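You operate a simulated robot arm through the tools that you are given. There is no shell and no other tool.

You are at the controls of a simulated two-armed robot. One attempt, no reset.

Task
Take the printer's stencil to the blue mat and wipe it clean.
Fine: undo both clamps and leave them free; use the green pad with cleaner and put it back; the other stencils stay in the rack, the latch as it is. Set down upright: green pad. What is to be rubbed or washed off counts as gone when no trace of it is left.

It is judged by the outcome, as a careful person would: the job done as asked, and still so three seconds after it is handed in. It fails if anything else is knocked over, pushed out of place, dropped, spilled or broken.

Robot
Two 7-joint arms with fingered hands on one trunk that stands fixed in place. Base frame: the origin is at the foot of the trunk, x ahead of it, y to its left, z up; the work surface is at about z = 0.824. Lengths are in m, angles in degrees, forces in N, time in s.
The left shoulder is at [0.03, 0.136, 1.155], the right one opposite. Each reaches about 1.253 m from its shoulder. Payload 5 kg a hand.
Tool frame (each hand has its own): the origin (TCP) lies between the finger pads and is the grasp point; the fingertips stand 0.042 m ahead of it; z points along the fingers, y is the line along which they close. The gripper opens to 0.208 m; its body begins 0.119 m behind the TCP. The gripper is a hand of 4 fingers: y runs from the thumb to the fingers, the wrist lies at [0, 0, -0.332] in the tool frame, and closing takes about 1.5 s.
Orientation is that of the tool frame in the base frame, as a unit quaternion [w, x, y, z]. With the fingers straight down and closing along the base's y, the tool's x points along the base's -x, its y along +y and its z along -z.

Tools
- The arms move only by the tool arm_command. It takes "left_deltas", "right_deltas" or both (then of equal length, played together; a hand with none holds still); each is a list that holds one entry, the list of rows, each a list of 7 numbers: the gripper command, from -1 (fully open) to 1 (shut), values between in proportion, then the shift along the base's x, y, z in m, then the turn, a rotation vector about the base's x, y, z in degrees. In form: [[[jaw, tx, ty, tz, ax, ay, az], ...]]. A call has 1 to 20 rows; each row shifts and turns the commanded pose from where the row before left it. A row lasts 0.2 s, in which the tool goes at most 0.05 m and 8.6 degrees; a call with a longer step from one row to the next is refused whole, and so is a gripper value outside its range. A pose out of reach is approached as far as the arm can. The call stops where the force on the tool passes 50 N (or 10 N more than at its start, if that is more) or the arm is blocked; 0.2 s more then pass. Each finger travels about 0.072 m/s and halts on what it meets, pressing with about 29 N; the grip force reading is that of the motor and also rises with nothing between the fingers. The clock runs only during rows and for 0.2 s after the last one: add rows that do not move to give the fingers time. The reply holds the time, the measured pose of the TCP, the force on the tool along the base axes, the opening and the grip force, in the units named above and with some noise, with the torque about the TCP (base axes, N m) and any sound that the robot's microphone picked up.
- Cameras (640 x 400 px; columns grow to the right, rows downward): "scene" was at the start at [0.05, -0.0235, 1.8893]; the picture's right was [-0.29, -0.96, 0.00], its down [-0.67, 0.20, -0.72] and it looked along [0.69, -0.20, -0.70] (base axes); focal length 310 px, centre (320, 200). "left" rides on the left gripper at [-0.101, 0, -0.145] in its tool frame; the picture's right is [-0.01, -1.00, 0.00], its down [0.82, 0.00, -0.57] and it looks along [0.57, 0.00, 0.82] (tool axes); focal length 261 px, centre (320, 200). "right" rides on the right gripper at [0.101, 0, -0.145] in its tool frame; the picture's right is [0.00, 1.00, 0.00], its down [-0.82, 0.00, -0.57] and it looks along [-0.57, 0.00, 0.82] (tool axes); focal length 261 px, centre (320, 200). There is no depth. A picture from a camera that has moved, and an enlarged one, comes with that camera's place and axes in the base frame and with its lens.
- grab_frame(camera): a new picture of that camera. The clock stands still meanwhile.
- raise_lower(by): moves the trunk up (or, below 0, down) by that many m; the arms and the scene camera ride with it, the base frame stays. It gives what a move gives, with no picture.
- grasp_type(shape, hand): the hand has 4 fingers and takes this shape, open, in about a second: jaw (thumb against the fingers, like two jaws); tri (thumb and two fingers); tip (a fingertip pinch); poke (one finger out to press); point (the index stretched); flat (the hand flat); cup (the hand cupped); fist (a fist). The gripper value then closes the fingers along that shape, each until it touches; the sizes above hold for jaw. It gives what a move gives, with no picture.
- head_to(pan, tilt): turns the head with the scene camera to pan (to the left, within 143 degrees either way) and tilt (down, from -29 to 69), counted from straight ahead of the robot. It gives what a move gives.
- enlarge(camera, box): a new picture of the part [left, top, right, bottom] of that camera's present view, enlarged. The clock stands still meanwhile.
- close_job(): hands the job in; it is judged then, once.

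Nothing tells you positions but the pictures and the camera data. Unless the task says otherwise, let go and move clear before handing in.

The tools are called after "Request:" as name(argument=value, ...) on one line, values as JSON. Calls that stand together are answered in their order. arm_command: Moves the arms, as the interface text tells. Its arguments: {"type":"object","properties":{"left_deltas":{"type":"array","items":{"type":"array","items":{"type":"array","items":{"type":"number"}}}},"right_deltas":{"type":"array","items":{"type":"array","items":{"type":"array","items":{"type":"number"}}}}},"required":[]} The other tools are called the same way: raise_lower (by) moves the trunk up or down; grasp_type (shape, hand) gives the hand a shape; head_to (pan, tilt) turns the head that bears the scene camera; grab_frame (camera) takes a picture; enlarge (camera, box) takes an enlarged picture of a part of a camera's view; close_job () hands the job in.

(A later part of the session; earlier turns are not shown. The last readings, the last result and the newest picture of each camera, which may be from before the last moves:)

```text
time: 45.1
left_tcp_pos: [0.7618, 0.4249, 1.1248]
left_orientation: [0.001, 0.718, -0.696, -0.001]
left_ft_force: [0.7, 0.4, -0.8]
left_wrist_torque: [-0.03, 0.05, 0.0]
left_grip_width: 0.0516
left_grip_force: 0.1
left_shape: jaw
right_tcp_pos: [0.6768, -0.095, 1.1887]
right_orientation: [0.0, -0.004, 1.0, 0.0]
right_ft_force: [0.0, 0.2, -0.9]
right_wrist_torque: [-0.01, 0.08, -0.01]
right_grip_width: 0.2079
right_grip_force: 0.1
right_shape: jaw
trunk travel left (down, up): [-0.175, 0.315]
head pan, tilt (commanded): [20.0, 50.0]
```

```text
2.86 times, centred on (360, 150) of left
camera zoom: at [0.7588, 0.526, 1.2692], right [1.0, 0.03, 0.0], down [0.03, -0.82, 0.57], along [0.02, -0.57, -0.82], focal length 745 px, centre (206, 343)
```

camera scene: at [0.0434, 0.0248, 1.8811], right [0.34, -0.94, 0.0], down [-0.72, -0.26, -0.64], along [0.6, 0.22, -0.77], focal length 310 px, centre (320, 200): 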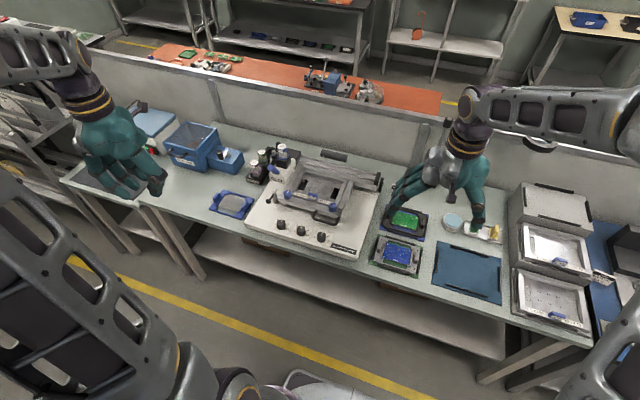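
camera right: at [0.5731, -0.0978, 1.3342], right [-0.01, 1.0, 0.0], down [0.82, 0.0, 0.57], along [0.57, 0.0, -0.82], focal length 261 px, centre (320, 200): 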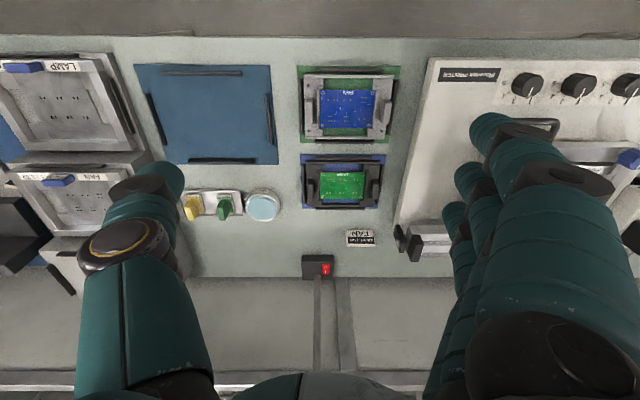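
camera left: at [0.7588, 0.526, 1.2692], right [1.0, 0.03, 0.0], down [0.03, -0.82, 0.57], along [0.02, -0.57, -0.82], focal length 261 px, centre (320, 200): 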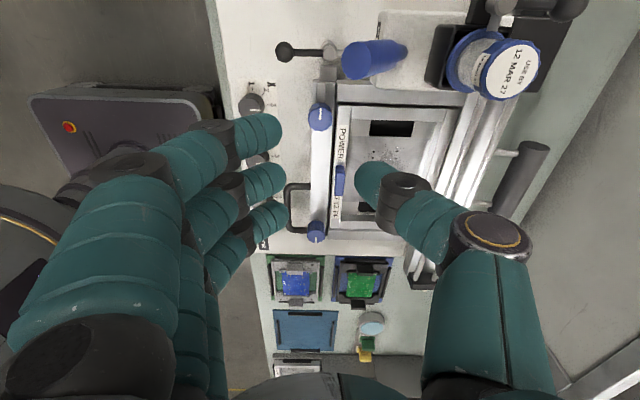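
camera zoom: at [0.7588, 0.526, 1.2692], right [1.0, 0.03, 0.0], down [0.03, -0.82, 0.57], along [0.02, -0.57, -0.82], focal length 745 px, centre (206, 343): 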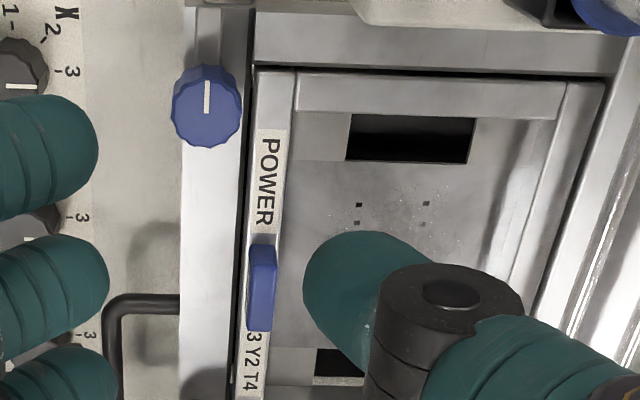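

The tab is about 15 mm thick and 43 mm wide, centred near (0.794, 0.335). I move the left hand above it with the thumb on the inside and fingers in front.

Request:
arm_command(left_deltas=[[[0.5, 0.008, -0.0225, 0, 0, 0, -0.5], [0.5, 0.008, -0.0225, 0, 0, 0, -0.5], [0.5, 0.008, -0.0225, -0.02, 0, 0, -0.5], [0.5, 0.008, -0.0225, -0.03, 0, 0, -0.5], [0.5, 0, 0, 0, 0, 0, 0]]])

Request:
grab_frame(camera="left")

Request:
enlarge(camera="left", box=[240, 60, 420, 220])

Request:
enlarge(camera="scene", box=[260, 130, 380, 225])

Request:
enlarge(camera="right", box=[460, 60, 640, 260])

```text
time: 46.3
left_tcp_pos: [0.7936, 0.3347, 1.075]
left_orientation: [0.0, -0.705, 0.709, 0.0]
left_ft_force: [-1.3, 0.2, 0.2]
left_wrist_torque: [-0.05, -0.02, 0.01]
left_grip_width: 0.0517
left_grip_force: 0.0
left_shape: jaw
right_tcp_pos: [0.6734, -0.095, 1.1915]
right_orientation: [0.0, -0.004, 1.0, 0.001]
right_ft_force: [0.0, 0.8, 0.7]
right_wrist_torque: [-0.06, -0.07, 0.02]
right_grip_width: 0.2079
right_grip_force: 0.1
right_shape: jaw
trunk travel left (down, up): [-0.175, 0.315]
head pan, tilt (commanded): [20.0, 50.0]
```

```text
taken
camera left: at [0.7937, 0.4363, 1.2206], right [1.0, 0.0, 0.0], down [0.0, -0.82, 0.57], along [0.0, -0.57, -0.82], focal length 261 px, centre (320, 200)
```

left: 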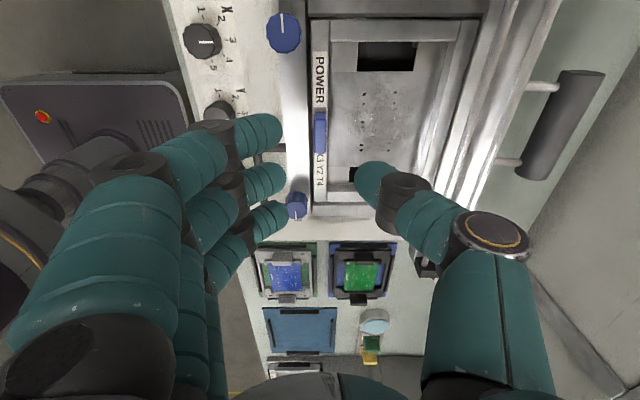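

```text
2.50 times, centred on (330, 140) of left
camera zoom: at [0.7937, 0.4363, 1.2206], right [1.0, 0.0, 0.0], down [0.0, -0.82, 0.57], along [0.0, -0.57, -0.82], focal length 652 px, centre (295, 350)
```

zoom: 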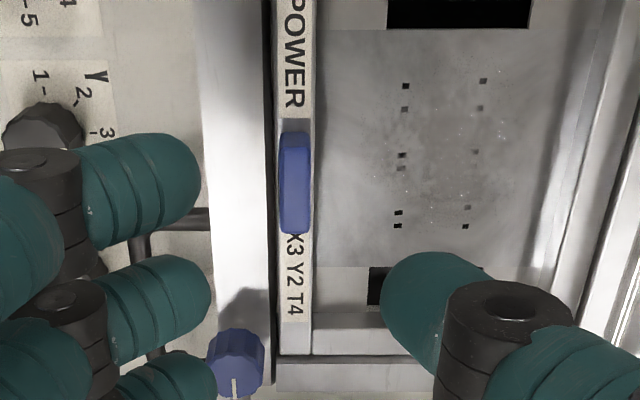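

```text
4.21 times, centred on (320, 178) of scene
camera zoom: at [0.0424, 0.027, 1.8811], right [0.34, -0.94, 0.0], down [-0.72, -0.26, -0.64], along [0.6, 0.22, -0.77], focal length 1307 px, centre (320, 295)
```

zoom: 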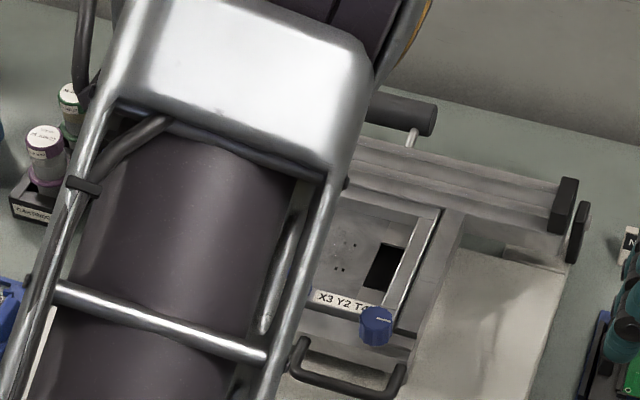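

```text
2.00 times, centred on (550, 160) of right
camera zoom: at [0.5724, -0.0962, 1.3346], right [0.0, 1.0, 0.0], down [0.82, 0.0, 0.57], along [0.57, 0.0, -0.82], focal length 521 px, centre (-140, 280)
```

zoom: 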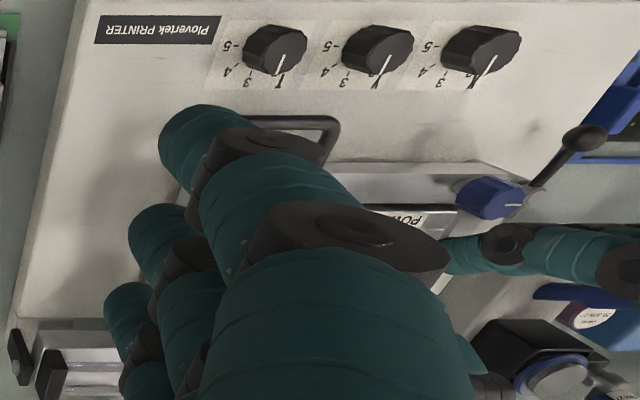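

Request:
arm_command(left_deltas=[[[0.5, 0, -0.006, -0.03, 0, 0, 0], [0.5, 0, 0, -0.03, 0, 0, 0], [0.5, 0, 0, -0.03, 0, 0, 0], [0.5, 0, 0, 0, 0, 0, 0]]])

Request:
enlarge(camera="left", box=[240, 80, 420, 240])

Request:
enlarge(camera="scene", box=[280, 150, 360, 220])

```text
time: 47.3
left_tcp_pos: [0.7951, 0.3276, 0.9848]
left_orientation: [-0.001, -0.706, 0.709, 0.001]
left_ft_force: [-0.7, -0.1, -0.4]
left_wrist_torque: [0.03, -0.06, 0.03]
left_grip_width: 0.0514
left_grip_force: 0.1
left_shape: jaw
right_tcp_pos: [0.6742, -0.0961, 1.1915]
right_orientation: [0.0, -0.003, 1.0, 0.0]
right_ft_force: [-0.3, 0.1, 1.0]
right_wrist_torque: [0.0, -0.04, 0.0]
right_grip_width: 0.2077
right_grip_force: 0.1
right_shape: jaw
trunk travel left (down, up): [-0.175, 0.315]
head pan, tilt (commanded): [20.0, 50.0]
```

```text
2.50 times, centred on (330, 160) of left
camera zoom: at [0.7948, 0.4288, 1.1314], right [1.0, 0.0, 0.0], down [0.0, -0.82, 0.57], along [0.0, -0.57, -0.82], focal length 652 px, centre (295, 300)
```

zoom: 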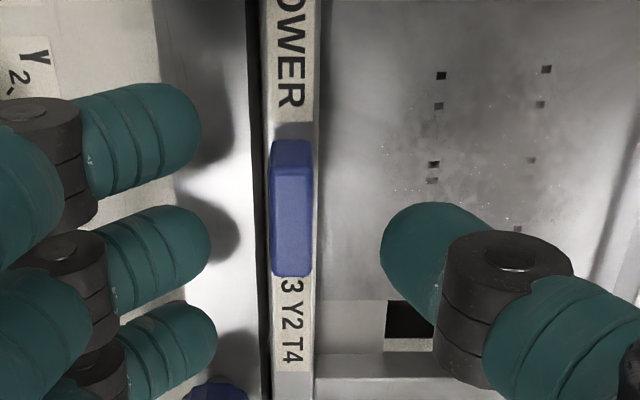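

```text
5.71 times, centred on (320, 185) of scene
camera zoom: at [0.0426, 0.0262, 1.8811], right [0.34, -0.94, 0.0], down [-0.72, -0.26, -0.64], along [0.6, 0.22, -0.77], focal length 1773 px, centre (320, 286)
```

zoom: 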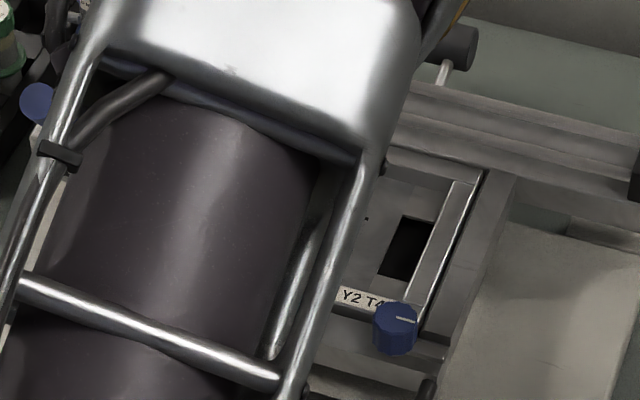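

Request:
arm_command(left_deltas=[[[0.5, -0.001, 0.005, -0.01, 0, 0, 0], [0.5, 0, 0, -0.009, 0, 0, 0], [0.5, 0, 0, 0, 0, 0, 0]]])

Request:
enlarge(camera="left", box=[240, 80, 420, 240])

```text
time: 48.1
left_tcp_pos: [0.7949, 0.3328, 0.9676]
left_orientation: [0.0, -0.704, 0.71, 0.0]
left_ft_force: [-1.0, 0.6, -0.8]
left_wrist_torque: [-0.02, 0.03, 0.01]
left_grip_width: 0.0515
left_grip_force: 0.0
left_shape: jaw
right_tcp_pos: [0.675, -0.0956, 1.1891]
right_orientation: [0.0, -0.004, 1.0, 0.0]
right_ft_force: [-0.8, 0.0, 0.5]
right_wrist_torque: [-0.02, -0.02, 0.0]
right_grip_width: 0.2079
right_grip_force: 0.1
right_shape: jaw
trunk travel left (down, up): [-0.175, 0.315]
head pan, tilt (commanded): [20.0, 50.0]
```

```text
2.50 times, centred on (330, 160) of left
camera zoom: at [0.7949, 0.4342, 1.1125], right [1.0, 0.0, 0.0], down [0.0, -0.82, 0.57], along [0.0, -0.57, -0.82], focal length 652 px, centre (295, 300)
```

zoom: 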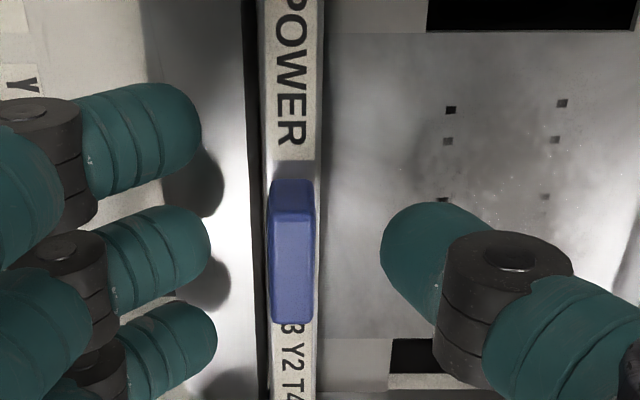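

Request:
arm_command(left_deltas=[[[1, 0, 0, 0, 0, 0, 0], [1, 0, 0, 0, 0, 0, 0], [1, 0, 0, 0, 0, 0, 0], [1, 0, 0, 0, 0, 0, 0], [1, 0, 0, 0, 0, 0, 0], [1, 0, 0, 0, 0, 0, 0]]])

Request:
enlarge(camera="left", box=[240, 80, 420, 240])

```text
time: 49.5
left_tcp_pos: [0.7952, 0.333, 0.9672]
left_orientation: [-0.001, -0.704, 0.71, 0.001]
left_ft_force: [-0.6, -1.0, 2.4]
left_wrist_torque: [-0.26, 0.35, -0.3]
left_grip_width: 0.0026
left_grip_force: 29.2
left_shape: jaw
right_tcp_pos: [0.6744, -0.0956, 1.1907]
right_orientation: [0.0, -0.003, 1.0, 0.0]
right_ft_force: [0.1, -0.7, -0.6]
right_wrist_torque: [0.02, -0.03, 0.01]
right_grip_width: 0.2076
right_grip_force: 0.1
right_shape: jaw
trunk travel left (down, up): [-0.175, 0.315]
head pan, tilt (commanded): [20.0, 50.0]
```

```text
2.50 times, centred on (330, 160) of left
camera zoom: at [0.7949, 0.4337, 1.1129], right [1.0, 0.0, 0.0], down [0.0, -0.82, 0.57], along [0.0, -0.57, -0.82], focal length 652 px, centre (295, 300)
```

zoom: 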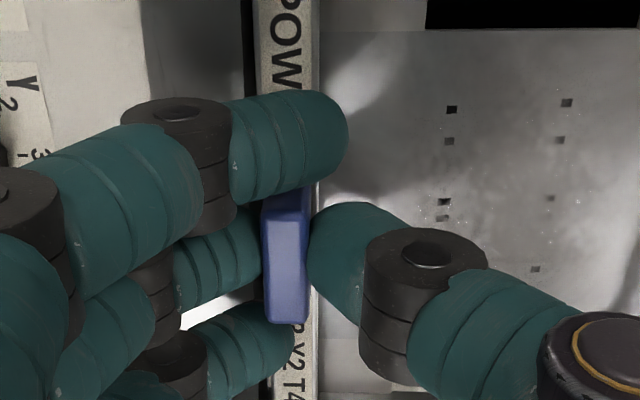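

I have the tab. I fold the right hand out of its camera's way, then lift a centimetre to see how the stencil behaves.

Request:
grasp_type(shape="fist", hand="right")

Request:
arm_command(left_deltas=[[[1, 0, 0, 0.005, 0, 0, 0], [1, 0, 0, 0.005, 0, 0, 0], [1, 0, 0, 0, 0, 0, 0]]])

Request:
grab_frame(camera="left")

Request:
grab_frame(camera="right")

Request:
enlarge(camera="scene", box=[300, 150, 380, 220])

```text
time: 50.4
left_tcp_pos: [0.7951, 0.3324, 0.9669]
left_orientation: [0.0, -0.705, 0.709, 0.001]
left_ft_force: [-0.1, -1.2, 3.1]
left_wrist_torque: [-0.32, 0.32, -0.27]
left_grip_width: 0.0025
left_grip_force: 28.7
left_shape: jaw
right_tcp_pos: [0.6751, -0.0964, 1.1896]
right_orientation: [0.0, -0.004, 1.0, 0.001]
right_ft_force: [1.1, -0.2, 0.6]
right_wrist_torque: [0.04, -0.01, 0.01]
right_grip_width: 0.0001
right_grip_force: 0.1
right_shape: fist
trunk travel left (down, up): [-0.175, 0.315]
head pan, tilt (commanded): [20.0, 50.0]
```

```text
time: 51.2
left_tcp_pos: [0.795, 0.3337, 0.9759]
left_orientation: [0.0, -0.705, 0.71, 0.0]
left_ft_force: [1.1, 0.0, -2.5]
left_wrist_torque: [0.0, 0.07, 0.03]
left_grip_width: 0.0004
left_grip_force: 29.0
left_shape: jaw
right_tcp_pos: [0.6762, -0.0951, 1.1887]
right_orientation: [0.0, -0.003, 1.0, 0.0]
right_ft_force: [0.1, 0.5, 0.0]
right_wrist_torque: [0.01, -0.01, 0.01]
right_grip_width: 0.0
right_grip_force: 0.1
right_shape: fist
trunk travel left (down, up): [-0.175, 0.315]
head pan, tilt (commanded): [20.0, 50.0]
```

```text
taken
camera left: at [0.7948, 0.4339, 1.1223], right [1.0, 0.0, 0.0], down [0.0, -0.82, 0.57], along [0.0, -0.57, -0.82], focal length 261 px, centre (320, 200)
```

left: 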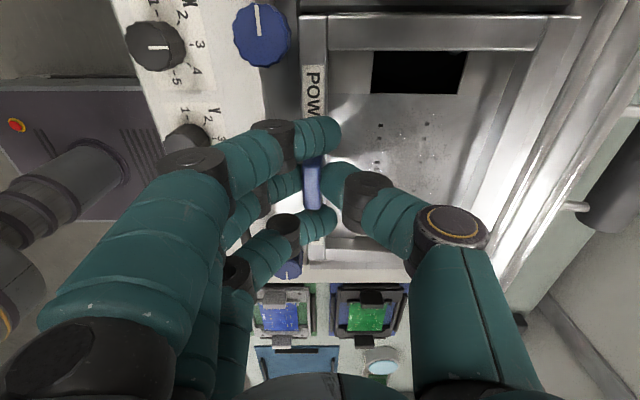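

```text
taken
camera right: at [0.5738, -0.0967, 1.3337], right [0.0, 1.0, 0.0], down [0.82, 0.0, 0.57], along [0.57, 0.0, -0.82], focal length 261 px, centre (320, 200)
```

right: 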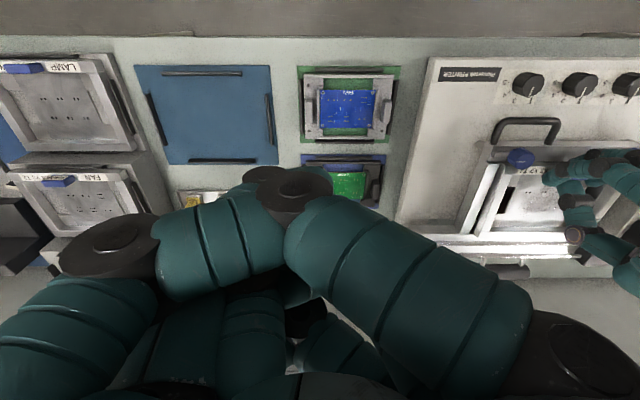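

```text
5.71 times, centred on (340, 185) of scene
camera zoom: at [0.0443, 0.0265, 1.881], right [0.34, -0.94, 0.0], down [-0.72, -0.26, -0.64], along [0.6, 0.22, -0.77], focal length 1773 px, centre (206, 286)
```

zoom: 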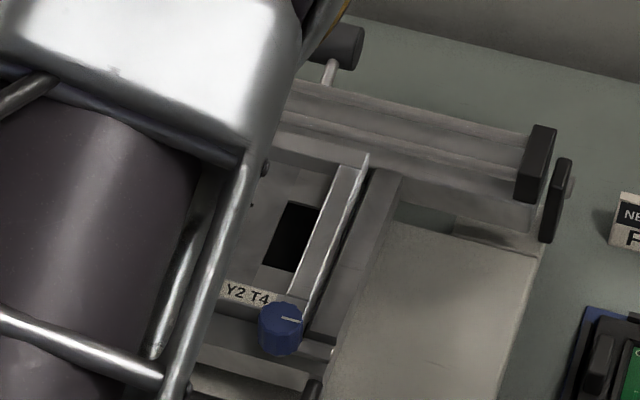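

Request:
enlarge(camera="left", box=[240, 80, 420, 240])

Request:
enlarge(camera="right", box=[460, 80, 640, 280])

```text
2.50 times, centred on (330, 160) of left
camera zoom: at [0.7948, 0.4339, 1.1223], right [1.0, 0.0, 0.0], down [0.0, -0.82, 0.57], along [0.0, -0.57, -0.82], focal length 652 px, centre (295, 300)
```

zoom: 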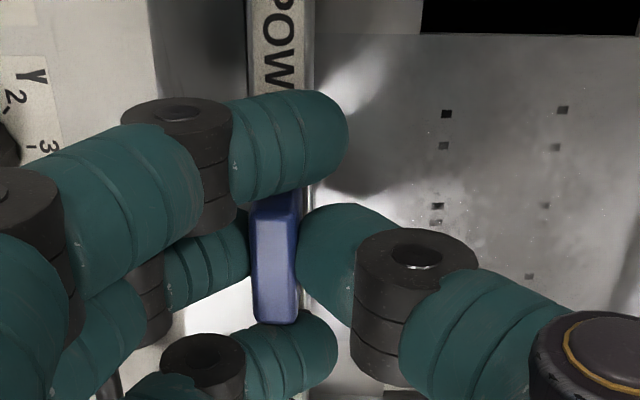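

```text
2.00 times, centred on (550, 180) of right
camera zoom: at [0.5738, -0.0967, 1.3337], right [0.0, 1.0, 0.0], down [0.82, 0.0, 0.57], along [0.57, 0.0, -0.82], focal length 521 px, centre (-140, 240)
```

zoom: 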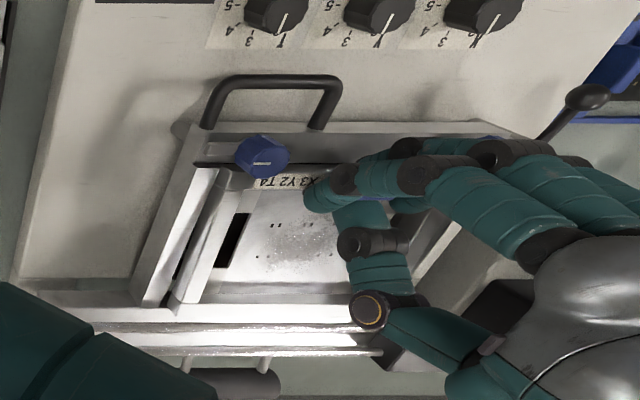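

The front edge rises with the tab. I lift a little more and watch whether the rear follows.

Request:
arm_command(left_deltas=[[[1, 0, 0, 0.006, 0, 0, 0], [1, 0, 0, 0.007, 0, 0, 0], [1, 0, 0, 0.007, 0, 0, 0], [1, 0, 0, 0, 0, 0, 0]]])

Request:
enlarge(camera="left", box=[240, 40, 560, 240])

Request:
enlarge(camera="right", box=[460, 80, 640, 280])

Request:
enlarge(camera="scene", box=[300, 150, 380, 220])

```text
time: 52.2
left_tcp_pos: [0.7949, 0.334, 0.9968]
left_orientation: [-0.001, -0.706, 0.709, -0.001]
left_ft_force: [0.1, 0.2, -3.4]
left_wrist_torque: [0.01, 0.16, 0.02]
left_grip_width: 0.0005
left_grip_force: 28.9
left_shape: jaw
right_tcp_pos: [0.6739, -0.0957, 1.1896]
right_orientation: [0.0, -0.003, 1.0, 0.0]
right_ft_force: [0.2, -0.4, -0.1]
right_wrist_torque: [0.01, 0.02, 0.0]
right_grip_width: 0.0
right_grip_force: 0.2
right_shape: fist
trunk travel left (down, up): [-0.175, 0.315]
head pan, tilt (commanded): [20.0, 50.0]
```

```text
2.00 times, centred on (400, 140) of left
camera zoom: at [0.7948, 0.4344, 1.1421], right [1.0, 0.0, 0.0], down [0.0, -0.82, 0.57], along [0.0, -0.57, -0.82], focal length 521 px, centre (160, 320)
```

zoom: 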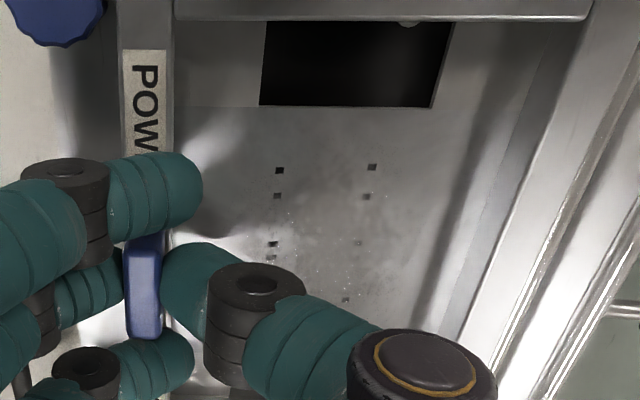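

```text
2.00 times, centred on (550, 180) of right
camera zoom: at [0.5737, -0.0968, 1.3337], right [0.0, 1.0, 0.0], down [0.82, 0.0, 0.57], along [0.57, 0.0, -0.82], focal length 521 px, centre (-140, 240)
```

zoom: 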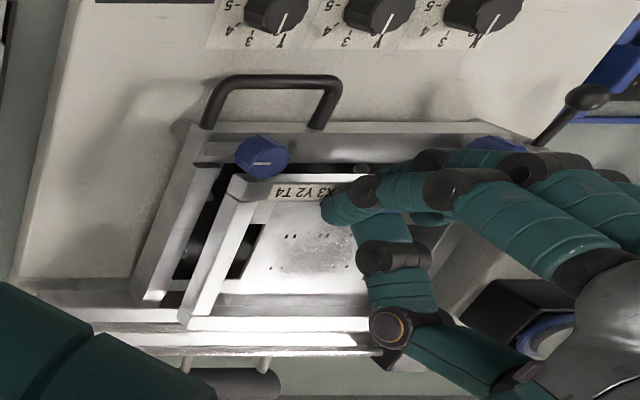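

```text
5.71 times, centred on (340, 185) of scene
camera zoom: at [0.0443, 0.0265, 1.881], right [0.34, -0.94, 0.0], down [-0.72, -0.26, -0.64], along [0.6, 0.22, -0.77], focal length 1773 px, centre (206, 286)
```

zoom: 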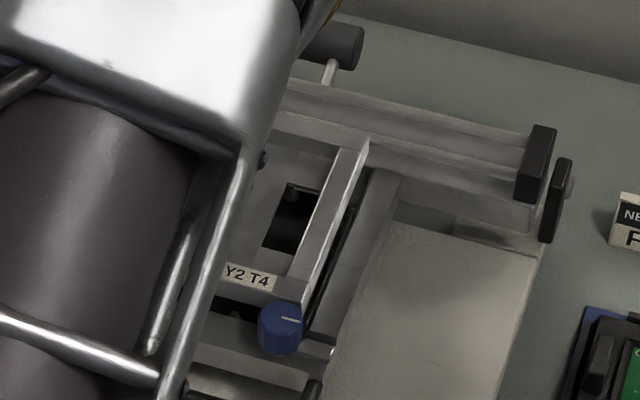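

The whole stencil comes up level, about 0.35 kg. I continue lifting slowly while the right arm moves well out of the way.

Request:
arm_command(left_deltas=[[[1, 0, 0, 0.01, 0, 0, 0], [1, 0, 0, 0.01, 0, 0, 0], [1, 0, 0, 0.012, 0, 0, 0], [1, 0, 0, 0.012, 0, 0, 0], [1, 0, 0, 0.012, 0, 0, 0], [1, 0, 0, 0.012, 0, 0, 0], [1, 0, 0, 0.012, 0, 0, 0], [1, 0, 0, 0.012, 0, 0, 0], [1, 0, 0, 0.012, 0, 0, 0], [1, 0, 0, 0.012, 0, 0, 0], [1, 0, 0, 0.01, 0, 0, 0], [1, 0, 0, 0, 0, 0, 0]]], right_deltas=[[[1, -0.02, -0.035, 0.005, 0, 0, 0], [1, -0.02, -0.035, 0.005, 0, 0, 0], [1, -0.02, -0.035, 0.005, 0, 0, 0], [1, -0.02, -0.035, 0.005, 0, 0, 0], [1, -0.02, -0.035, 0.005, 0, 0, 0], [1, -0.02, -0.035, 0.005, 0, 0, 0], [1, -0.02, -0.035, 0.005, 0, 0, 0], [1, -0.02, -0.035, 0.005, 0, 0, 0], [1, -0.02, -0.035, 0.005, 0, 0, 0], [1, -0.02, -0.035, 0.005, 0, 0, 0], [1, -0.02, -0.035, 0.005, 0, 0, 0], [1, 0, 0, 0, 0, 0, 0]]])

Request:
grab_frame(camera="left")

Request:
grab_frame(camera="scene")

Request:
grab_frame(camera="right")

```text
time: 54.8
left_tcp_pos: [0.7954, 0.3364, 1.1223]
left_orientation: [0.0, -0.705, 0.71, 0.0]
left_ft_force: [0.7, -0.2, -2.6]
left_wrist_torque: [-0.04, 0.19, 0.01]
left_grip_width: 0.0005
left_grip_force: 29.0
left_shape: jaw
right_tcp_pos: [0.4528, -0.4817, 1.2472]
right_orientation: [-0.001, -0.005, 1.0, 0.0]
right_ft_force: [1.0, 0.6, -0.7]
right_wrist_torque: [-0.1, 0.08, 0.01]
right_grip_width: 0.0
right_grip_force: 0.2
right_shape: fist
trunk travel left (down, up): [-0.175, 0.315]
head pan, tilt (commanded): [20.0, 50.0]
```

```text
taken
camera left: at [0.7948, 0.4362, 1.2675], right [1.0, 0.0, 0.0], down [0.0, -0.82, 0.57], along [0.0, -0.57, -0.82], focal length 261 px, centre (320, 200)
```

left: 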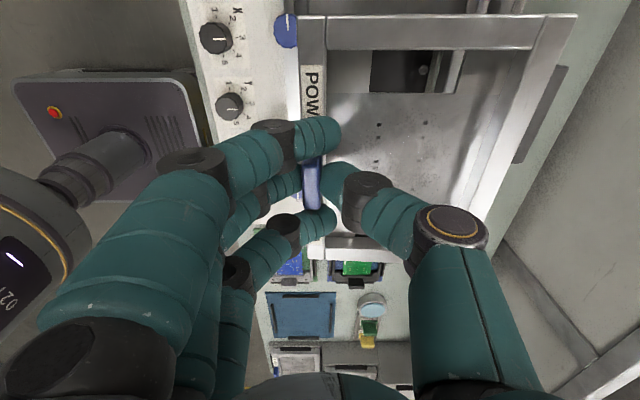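

```text
taken
camera scene: at [0.0452, 0.0272, 1.8809], right [0.34, -0.94, 0.0], down [-0.72, -0.26, -0.64], along [0.6, 0.22, -0.77], focal length 310 px, centre (320, 200)
```

scene: 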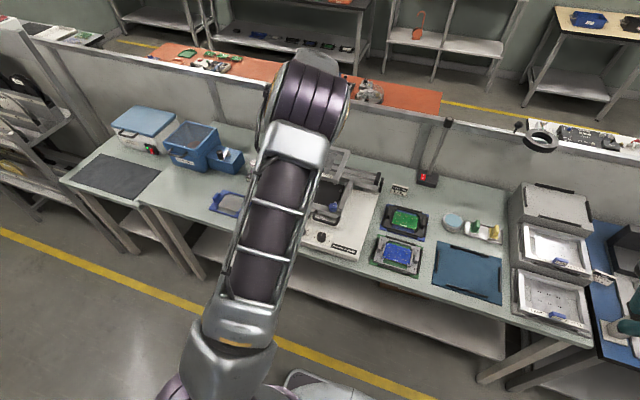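

```text
taken
camera right: at [0.3509, -0.4834, 1.3917], right [0.0, 1.0, 0.0], down [0.82, 0.0, 0.57], along [0.57, 0.0, -0.82], focal length 261 px, centre (320, 200)
```

right: 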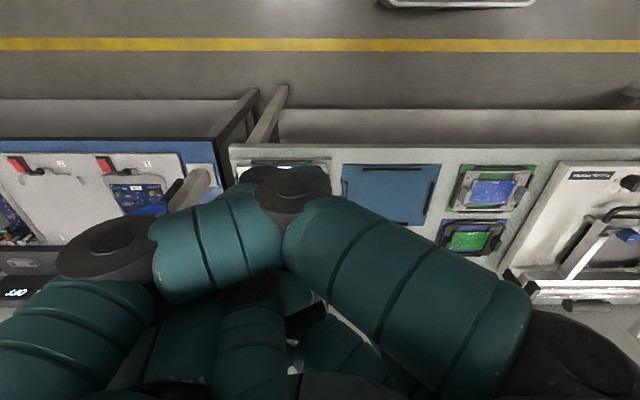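

The stencil hangs level. I measure the mat and its black corner rails precisely before carrying it over.

Request:
enlarge(camera="scene", box=[425, 230, 515, 310])

Request:
enlarge(camera="right", box=[325, 150, 455, 235])

Request:
enlarge(camera="left", box=[280, 0, 600, 250])

```text
5.00 times, centred on (470, 270) of scene
camera zoom: at [0.0452, 0.0272, 1.8809], right [0.34, -0.94, 0.0], down [-0.72, -0.26, -0.64], along [0.6, 0.22, -0.77], focal length 1552 px, centre (-430, -150)
```

zoom: 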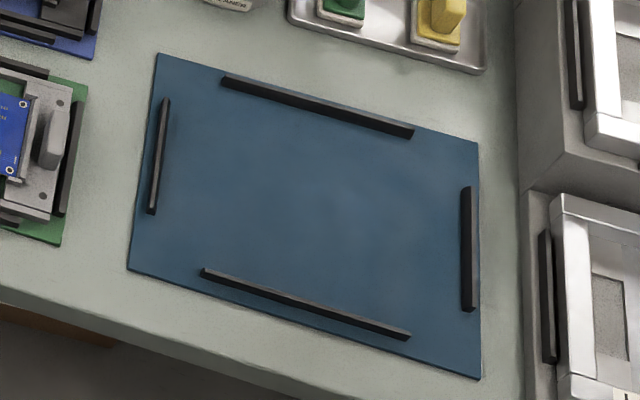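

```text
4.71 times, centred on (390, 192) of right
camera zoom: at [0.3509, -0.4834, 1.3917], right [0.0, 1.0, 0.0], down [0.82, 0.0, 0.57], along [0.57, 0.0, -0.82], focal length 1227 px, centre (-9, 235)
```

zoom: 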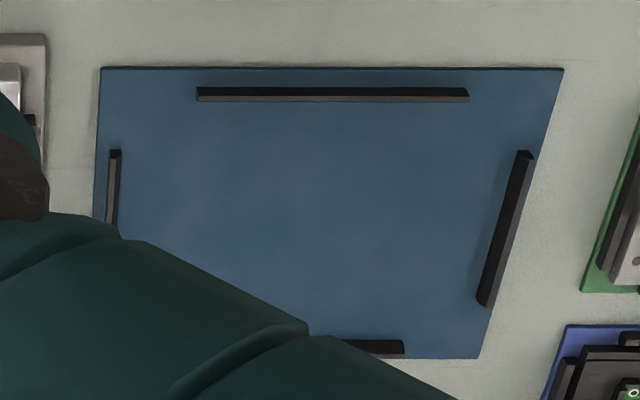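

```text
1.60 times, centred on (440, 125) of left
camera zoom: at [0.7948, 0.4362, 1.2675], right [1.0, 0.0, 0.0], down [0.0, -0.82, 0.57], along [0.0, -0.57, -0.82], focal length 417 px, centre (128, 320)
```

zoom: 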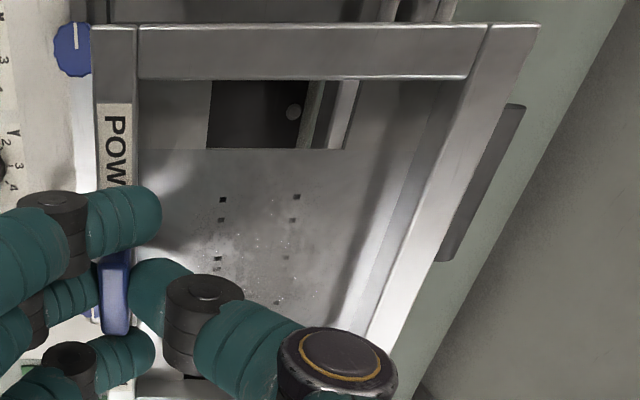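

The inner rail-to-rail opening is about 0.215 × 0.167 m centred near (0.740, −0.306), only a few millimetres larger than the stencil. I carry the stencil there slowly at this height.

Request:
arm_command(left_deltas=[[[1, -0.002, -0.01, 0, 0, 0, 0], [1, -0.003, -0.016, 0, 0, 0, 0], [1, -0.004, -0.022, 0, 0, 0, 0], [1, -0.005, -0.025, 0, 0, 0, 0], [1, -0.005, -0.025, 0, 0, 0, 0], [1, -0.005, -0.025, 0, 0, 0, 0], [1, -0.005, -0.025, 0, 0, 0, 0], [1, -0.005, -0.025, 0, 0, 0, 0], [1, -0.005, -0.025, 0, 0, 0, 0], [1, -0.005, -0.025, 0, 0, 0, 0], [1, -0.005, -0.025, 0, 0, 0, 0], [1, -0.005, -0.025, 0, 0, 0, 0], [1, -0.004, -0.022, 0, 0, 0, 0], [1, -0.003, -0.016, 0, 0, 0, 0], [1, -0.002, -0.01, 0, 0, 0, 0], [1, 0, 0, 0, 0, 0, 0]]])

Request:
grab_frame(camera="left")

Request:
grab_frame(camera="scene")

Request:
grab_frame(camera="right")

```text
time: 58.2
left_tcp_pos: [0.7325, 0.0132, 1.1227]
left_orientation: [0.0, -0.704, 0.71, 0.001]
left_ft_force: [-0.5, -0.7, -2.8]
left_wrist_torque: [-0.03, 0.16, -0.02]
left_grip_width: 0.0007
left_grip_force: 29.1
left_shape: jaw
right_tcp_pos: [0.4514, -0.4819, 1.2477]
right_orientation: [-0.001, -0.004, 1.0, 0.0]
right_ft_force: [0.2, 0.8, -0.9]
right_wrist_torque: [0.0, -0.02, -0.01]
right_grip_width: 0.0001
right_grip_force: 0.0
right_shape: fist
trunk travel left (down, up): [-0.175, 0.315]
head pan, tilt (commanded): [20.0, 50.0]
```

```text
taken
camera left: at [0.7323, 0.113, 1.2682], right [1.0, 0.0, 0.0], down [0.0, -0.82, 0.57], along [0.0, -0.57, -0.82], focal length 261 px, centre (320, 200)
```

left: 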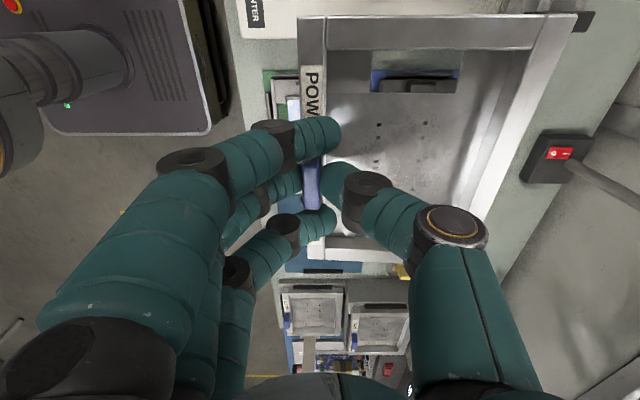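

```text
taken
camera scene: at [0.044, 0.0267, 1.881], right [0.34, -0.94, 0.0], down [-0.72, -0.26, -0.64], along [0.6, 0.22, -0.77], focal length 310 px, centre (320, 200)
```

scene: 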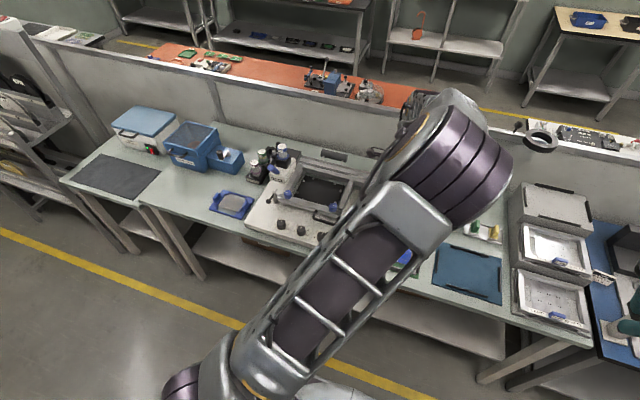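

```text
taken
camera right: at [0.3503, -0.4835, 1.3918], right [0.0, 1.0, 0.0], down [0.82, 0.0, 0.57], along [0.57, 0.0, -0.82], focal length 261 px, centre (320, 200)
```

right: 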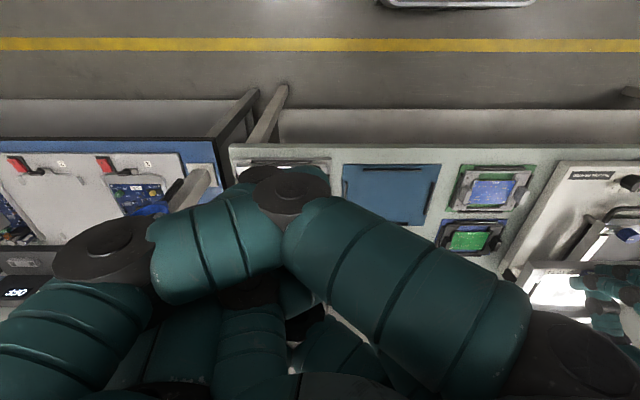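

Request:
arm_command(left_deltas=[[[1, -0.002, -0.01, 0, 0, 0, 0], [1, -0.003, -0.016, 0, 0, 0, 0], [1, -0.004, -0.022, 0, 0, 0, 0], [1, -0.0047, -0.025, 0, 0, 0, 0], [1, -0.0047, -0.025, 0, 0, 0, 0], [1, -0.0047, -0.025, 0, 0, 0, 0], [1, -0.0047, -0.025, 0, 0, 0, 0], [1, -0.0047, -0.025, 0, 0, 0, 0], [1, -0.0047, -0.025, 0, 0, 0, 0], [1, -0.0047, -0.025, 0, 0, 0, 0], [1, -0.0047, -0.025, 0, 0, 0, 0], [1, -0.0047, -0.025, 0, 0, 0, 0], [1, -0.004, -0.022, 0, 0, 0, 0], [1, -0.003, -0.014, 0, 0, 0, 0], [1, 0, -0.006, 0, 0, 0, 0], [1, 0, 0, 0, 0, 0, 0]]], right_deltas=[[[1, 0, -0.025, 0, 0, 0, 0], [1, 0, -0.025, 0, 0, 0, 0], [1, 0, -0.025, 0, 0, 0, 0], [1, 0, -0.025, 0, 0, 0, 0], [1, 0, -0.02, 0, 0, 0, 0], [1, 0, -0.02, 0, 0, 0, 0], [1, 0, 0, 0, 0, 0, 0], [1, 0, 0, 0, 0, 0, 0], [1, 0, 0, 0, 0, 0, 0], [1, 0, 0, 0, 0, 0, 0], [1, 0, 0, 0, 0, 0, 0], [1, 0, 0, 0, 0, 0, 0], [1, 0, 0, 0, 0, 0, 0], [1, 0, 0, 0, 0, 0, 0], [1, 0, 0, 0, 0, 0, 0], [1, 0, 0, 0, 0, 0, 0]]])

Request:
grab_frame(camera="left")

Request:
grab_frame(camera="scene")

Request:
grab_frame(camera="right")

```text
time: 61.6
left_tcp_pos: [0.6893, -0.2126, 1.1217]
left_orientation: [0.0, -0.704, 0.71, 0.0]
left_ft_force: [-0.2, -0.1, -2.6]
left_wrist_torque: [0.01, 0.14, -0.01]
left_grip_width: 0.0
left_grip_force: 28.6
left_shape: jaw
left hand out of reach, approached as far as the arm can: row 11, 12, 13, 14, 15
right_tcp_pos: [0.4528, -0.6208, 1.2465]
right_orientation: [0.0, -0.003, 1.0, 0.0]
right_ft_force: [-0.6, -0.3, -0.4]
right_wrist_torque: [-0.01, 0.0, 0.01]
right_grip_width: 0.0
right_grip_force: 0.1
right_shape: fist
trunk travel left (down, up): [-0.175, 0.315]
head pan, tilt (commanded): [20.0, 50.0]
```

```text
taken
camera left: at [0.6895, -0.1117, 1.2685], right [1.0, 0.0, 0.0], down [0.0, -0.82, 0.57], along [0.0, -0.57, -0.82], focal length 261 px, centre (320, 200)
```

left: 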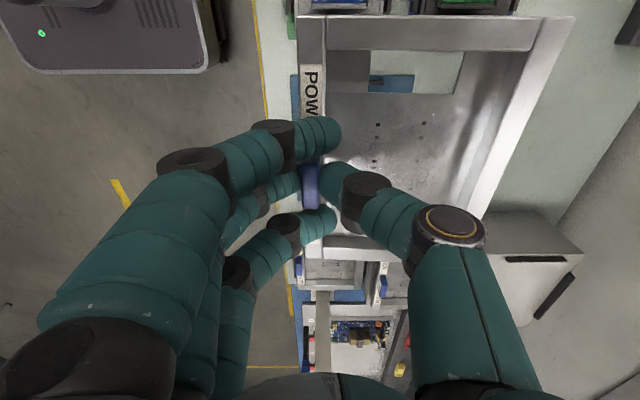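

```text
taken
camera scene: at [0.0437, 0.0259, 1.881], right [0.34, -0.94, 0.0], down [-0.72, -0.26, -0.64], along [0.6, 0.22, -0.77], focal length 310 px, centre (320, 200)
```

scene: 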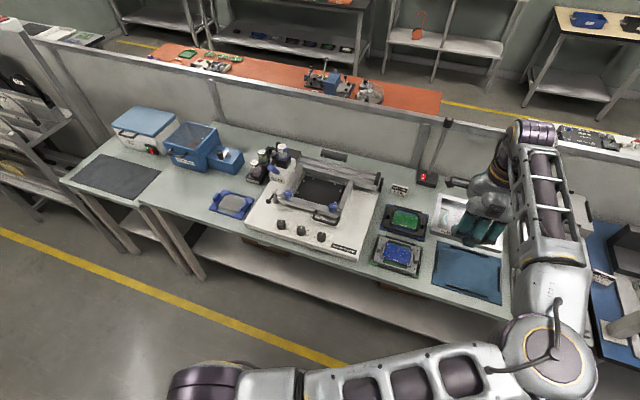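

```text
taken
camera right: at [0.3519, -0.623, 1.3899], right [0.0, 1.0, 0.0], down [0.82, 0.0, 0.57], along [0.57, 0.0, -0.82], focal length 261 px, centre (320, 200)
```

right: 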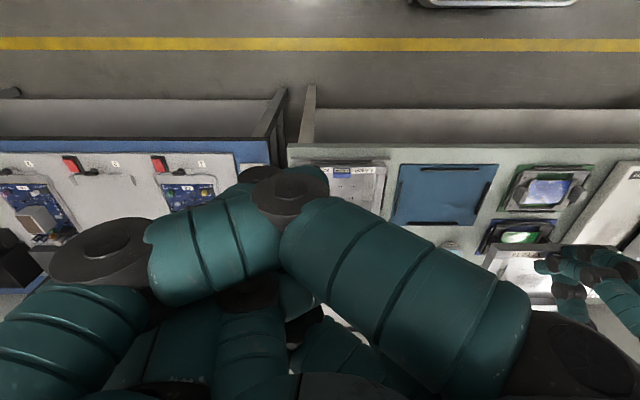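

The left arm stops at (0.689, −0.213) because it is at a joint limit in this crossing posture; the stencil is still held level. I lower the hand somewhat, which changes the arm's geometry, and see how far it then goes.

Request:
arm_command(left_deltas=[[[1, 0, 0, -0.02, 0, 0, 0], [1, 0, 0, -0.02, 0, 0, 0], [1, 0, 0, -0.02, 0, 0, 0], [1, 0, 0, -0.02, 0, 0, 0], [1, 0, 0, -0.02, 0, 0, 0], [1, -0.002, -0.01, 0, 0, 0, 0], [1, -0.002, -0.01, 0, 0, 0, 0], [1, -0.002, -0.01, 0, 0, 0, 0], [1, -0.002, -0.01, 0, 0, 0, 0], [1, 0, 0, 0, 0, 0, 0]]])

Request:
grab_frame(camera="scene")

```text
time: 63.8
left_tcp_pos: [0.6863, -0.223, 1.0219]
left_orientation: [0.0, -0.704, 0.711, -0.001]
left_ft_force: [-1.0, 0.1, -2.3]
left_wrist_torque: [0.0, 0.15, -0.02]
left_grip_width: 0.0002
left_grip_force: 29.2
left_shape: jaw
left hand out of reach, approached as far as the arm can: row 6, 8, 9
right_tcp_pos: [0.4531, -0.6222, 1.2459]
right_orientation: [0.0, -0.004, 1.0, 0.0]
right_ft_force: [-0.5, 0.5, 0.2]
right_wrist_torque: [0.01, -0.04, 0.0]
right_grip_width: 0.0
right_grip_force: 0.0
right_shape: fist
trunk travel left (down, up): [-0.175, 0.315]
head pan, tilt (commanded): [20.0, 50.0]
```

```text
taken
camera scene: at [0.0437, 0.0261, 1.881], right [0.34, -0.94, 0.0], down [-0.72, -0.26, -0.64], along [0.6, 0.22, -0.77], focal length 310 px, centre (320, 200)
```

scene: 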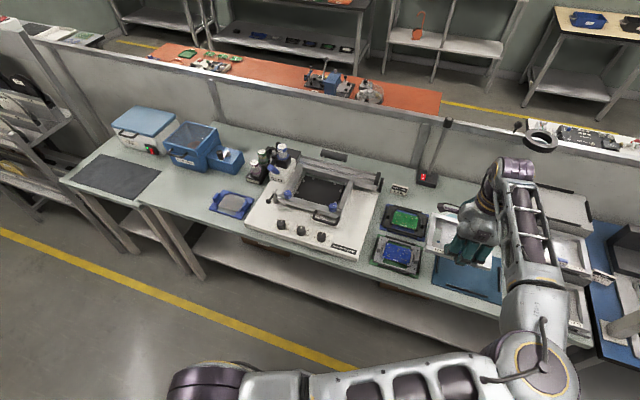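

This hand orientation is the wrong way round for the left arm on that side, so I take the stencil back to the printer, rest it in its frame, and re-grip with the hand turned 180°. First I retrace the path.

Request:
arm_command(left_deltas=[[[1, 0, 0.005, 0.015, 0, 0, 0], [1, 0.001, 0.008, 0.02, 0, 0, 0], [1, 0.002, 0.01, 0.02, 0, 0, 0], [1, 0.003, 0.016, 0.02, 0, 0, 0], [1, 0.004, 0.02, 0.02, 0, 0, 0], [1, 0.0048, 0.025, 0.005, 0, 0, 0], [1, 0.0048, 0.025, 0, 0, 0, 0], [1, 0.0048, 0.025, 0, 0, 0, 0], [1, 0.0048, 0.025, 0, 0, 0, 0], [1, 0.0048, 0.025, 0, 0, 0, 0], [1, 0.0048, 0.025, 0, 0, 0, 0], [1, 0.0048, 0.025, 0, 0, 0, 0], [1, 0.0048, 0.025, 0, 0, 0, 0], [1, 0.0048, 0.025, 0, 0, 0, 0], [1, 0.0048, 0.025, 0, 0, 0, 0], [1, 0.0048, 0.025, 0, 0, 0, 0], [1, 0.004, 0.02, 0, 0, 0, 0], [1, 0, 0, 0, 0, 0, 0]]])

```text
time: 67.6
left_tcp_pos: [0.7558, 0.1322, 1.1236]
left_orientation: [0.0, -0.705, 0.709, 0.0]
left_ft_force: [-0.1, -0.9, -2.6]
left_wrist_torque: [0.03, 0.14, 0.0]
left_grip_width: 0.0001
left_grip_force: 28.6
left_shape: jaw
right_tcp_pos: [0.4537, -0.6233, 1.2467]
right_orientation: [-0.001, -0.003, 1.0, 0.0]
right_ft_force: [-0.1, 0.4, 0.1]
right_wrist_torque: [0.1, -0.02, -0.02]
right_grip_width: 0.0002
right_grip_force: 0.1
right_shape: fist
trunk travel left (down, up): [-0.175, 0.315]
head pan, tilt (commanded): [20.0, 50.0]
```

Request:
arm_command(left_deltas=[[[1, 0.003, 0.015, 0, 0, 0, 0], [1, 0.0048, 0.025, 0, 0, 0, 0], [1, 0.0048, 0.025, 0, 0, 0, 0], [1, 0.0048, 0.025, 0, 0, 0, 0], [1, 0.0048, 0.025, 0, 0, 0, 0], [1, 0.0048, 0.025, 0, 0, 0, 0], [1, 0.0048, 0.025, 0, 0, 0, 0], [1, 0.004, 0.02, 0, 0, 0, 0], [1, 0.003, 0.0115, 0, 0, 0, 0], [1, 0, 0.005, 0, 0, 0, 0], [1, 0, 0, 0, 0, 0, 0], [1, 0, 0, 0, 0, 0, 0], [1, 0, 0, 0, 0, 0, 0]]], right_deltas=[[[1, 0.018, 0.042, -0.0046, 0, 0, 0], [1, 0.018, 0.042, -0.0046, 0, 0, 0], [1, 0.018, 0.042, -0.0046, 0, 0, 0], [1, 0.018, 0.042, -0.0046, 0, 0, 0], [1, 0.018, 0.042, -0.0046, 0, 0, 0], [1, 0.018, 0.042, -0.0046, 0, 0, 0], [1, 0.018, 0.042, -0.0046, 0, 0, 0], [1, 0.018, 0.042, -0.0046, 0, 0, 0], [1, 0.018, 0.042, -0.0046, 0, 0, 0], [1, 0.018, 0.042, -0.0046, 0, 0, 0], [1, 0.018, 0.042, -0.0046, 0, 0, 0], [1, 0.018, 0.042, -0.0046, 0, 0, 0], [1, 0, 0, 0, 0, 0, 0]]])

Request:
grab_frame(camera="left")

Request:
grab_frame(camera="right")

Request:
enlarge(camera="scene", box=[300, 130, 400, 220])

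```text
time: 70.4
left_tcp_pos: [0.7919, 0.3323, 1.1244]
left_orientation: [0.0, -0.705, 0.71, -0.001]
left_ft_force: [0.1, -0.3, -2.5]
left_wrist_torque: [0.15, 0.11, 0.0]
left_grip_width: 0.0
left_grip_force: 29.1
left_shape: jaw
right_tcp_pos: [0.6671, -0.1167, 1.1897]
right_orientation: [0.0, -0.004, 1.0, 0.001]
right_ft_force: [-0.1, -0.3, 0.3]
right_wrist_torque: [0.13, -0.07, -0.02]
right_grip_width: 0.0
right_grip_force: 0.0
right_shape: fist
trunk travel left (down, up): [-0.175, 0.315]
head pan, tilt (commanded): [20.0, 50.0]
```

```text
taken
camera left: at [0.7922, 0.4337, 1.2694], right [1.0, 0.0, 0.0], down [0.0, -0.82, 0.57], along [0.0, -0.57, -0.82], focal length 261 px, centre (320, 200)
```

left: 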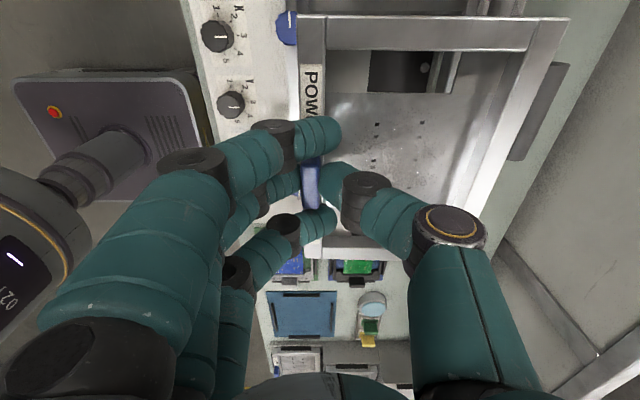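

```text
taken
camera right: at [0.5656, -0.1182, 1.3341], right [0.0, 1.0, 0.0], down [0.82, 0.0, 0.57], along [0.57, 0.0, -0.82], focal length 261 px, centre (320, 200)
```

right: 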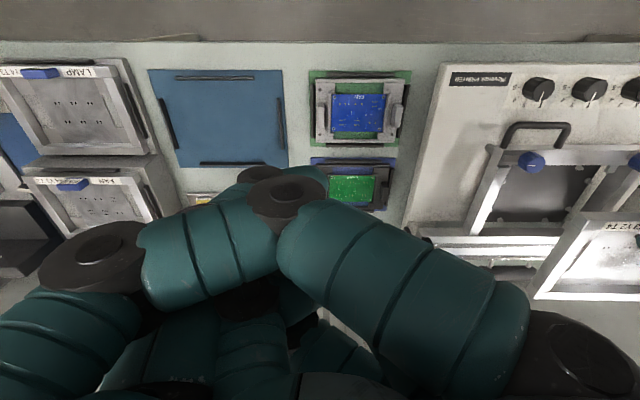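

```text
4.44 times, centred on (350, 175) of scene
camera zoom: at [0.0426, 0.0248, 1.8811], right [0.34, -0.94, 0.0], down [-0.72, -0.26, -0.64], along [0.6, 0.22, -0.77], focal length 1379 px, centre (187, 311)
```

zoom: 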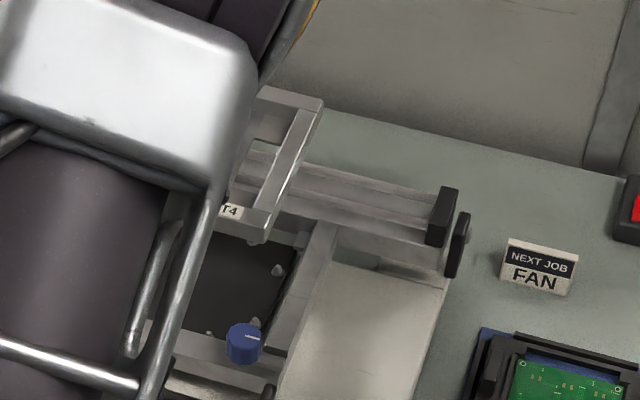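

Request:
arm_command(left_deltas=[[[1, 0.003, 0.0008, -0.01, 0, 0, 0], [1, 0, 0, -0.015, 0, 0, 0], [1, 0, 0, -0.015, 0, 0, 0], [1, 0, 0, -0.015, 0, 0, 0], [1, 0, 0, -0.015, 0, 0, 0], [1, 0, 0, -0.015, 0, 0, 0], [1, 0, 0, -0.015, 0, 0, 0], [1, 0, 0, -0.015, 0, 0, 0], [1, 0, 0, -0.012, 0, 0, 0], [1, 0, 0, 0, 0, 0, 0]]])

Request:
enlarge(camera="left", box=[240, 0, 600, 240])

Request:
enlarge(camera="right", box=[440, 100, 640, 300])

Request:
enlarge(camera="scene", box=[300, 150, 380, 220])

```text
time: 72.6
left_tcp_pos: [0.797, 0.3349, 0.9952]
left_orientation: [0.001, -0.705, 0.709, 0.0]
left_ft_force: [-1.2, 0.4, -1.8]
left_wrist_torque: [-0.01, 0.15, 0.02]
left_grip_width: 0.0
left_grip_force: 29.3
left_shape: jaw
right_tcp_pos: [0.6678, -0.1158, 1.189]
right_orientation: [0.001, -0.004, 1.0, 0.001]
right_ft_force: [0.4, -0.5, 0.1]
right_wrist_torque: [0.04, -0.04, 0.03]
right_grip_width: 0.0001
right_grip_force: 0.0
right_shape: fist
trunk travel left (down, up): [-0.175, 0.315]
head pan, tilt (commanded): [20.0, 50.0]
```

```text
1.67 times, centred on (420, 120) of left
camera zoom: at [0.7975, 0.4365, 1.1408], right [1.0, 0.0, 0.0], down [0.0, -0.82, 0.57], along [0.0, -0.57, -0.82], focal length 434 px, centre (153, 333)
```

zoom: 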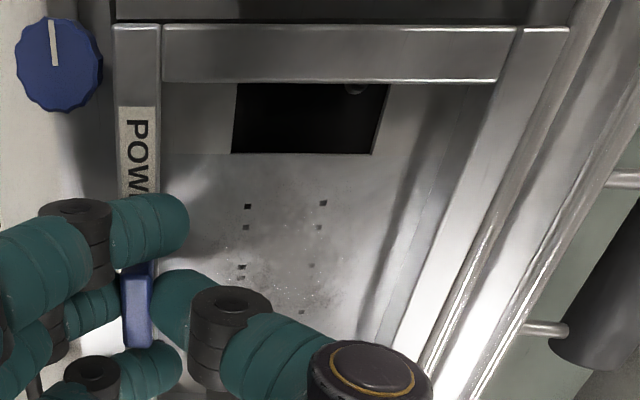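

```text
2.00 times, centred on (540, 200) of right
camera zoom: at [0.5663, -0.1173, 1.3337], right [0.0, 1.0, 0.0], down [0.82, 0.0, 0.57], along [0.57, 0.0, -0.82], focal length 521 px, centre (-120, 200)
```

zoom: 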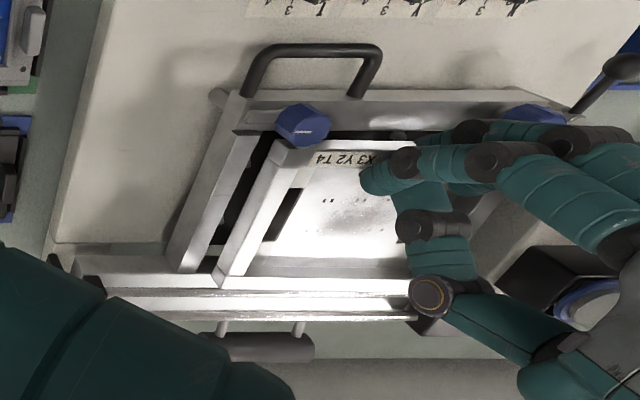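

```text
5.71 times, centred on (340, 185) of scene
camera zoom: at [0.0439, 0.0264, 1.881], right [0.34, -0.94, 0.0], down [-0.72, -0.26, -0.64], along [0.6, 0.22, -0.77], focal length 1773 px, centre (206, 286)
```

zoom: 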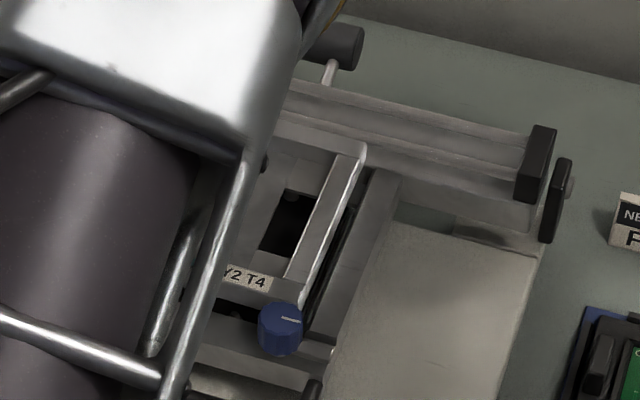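

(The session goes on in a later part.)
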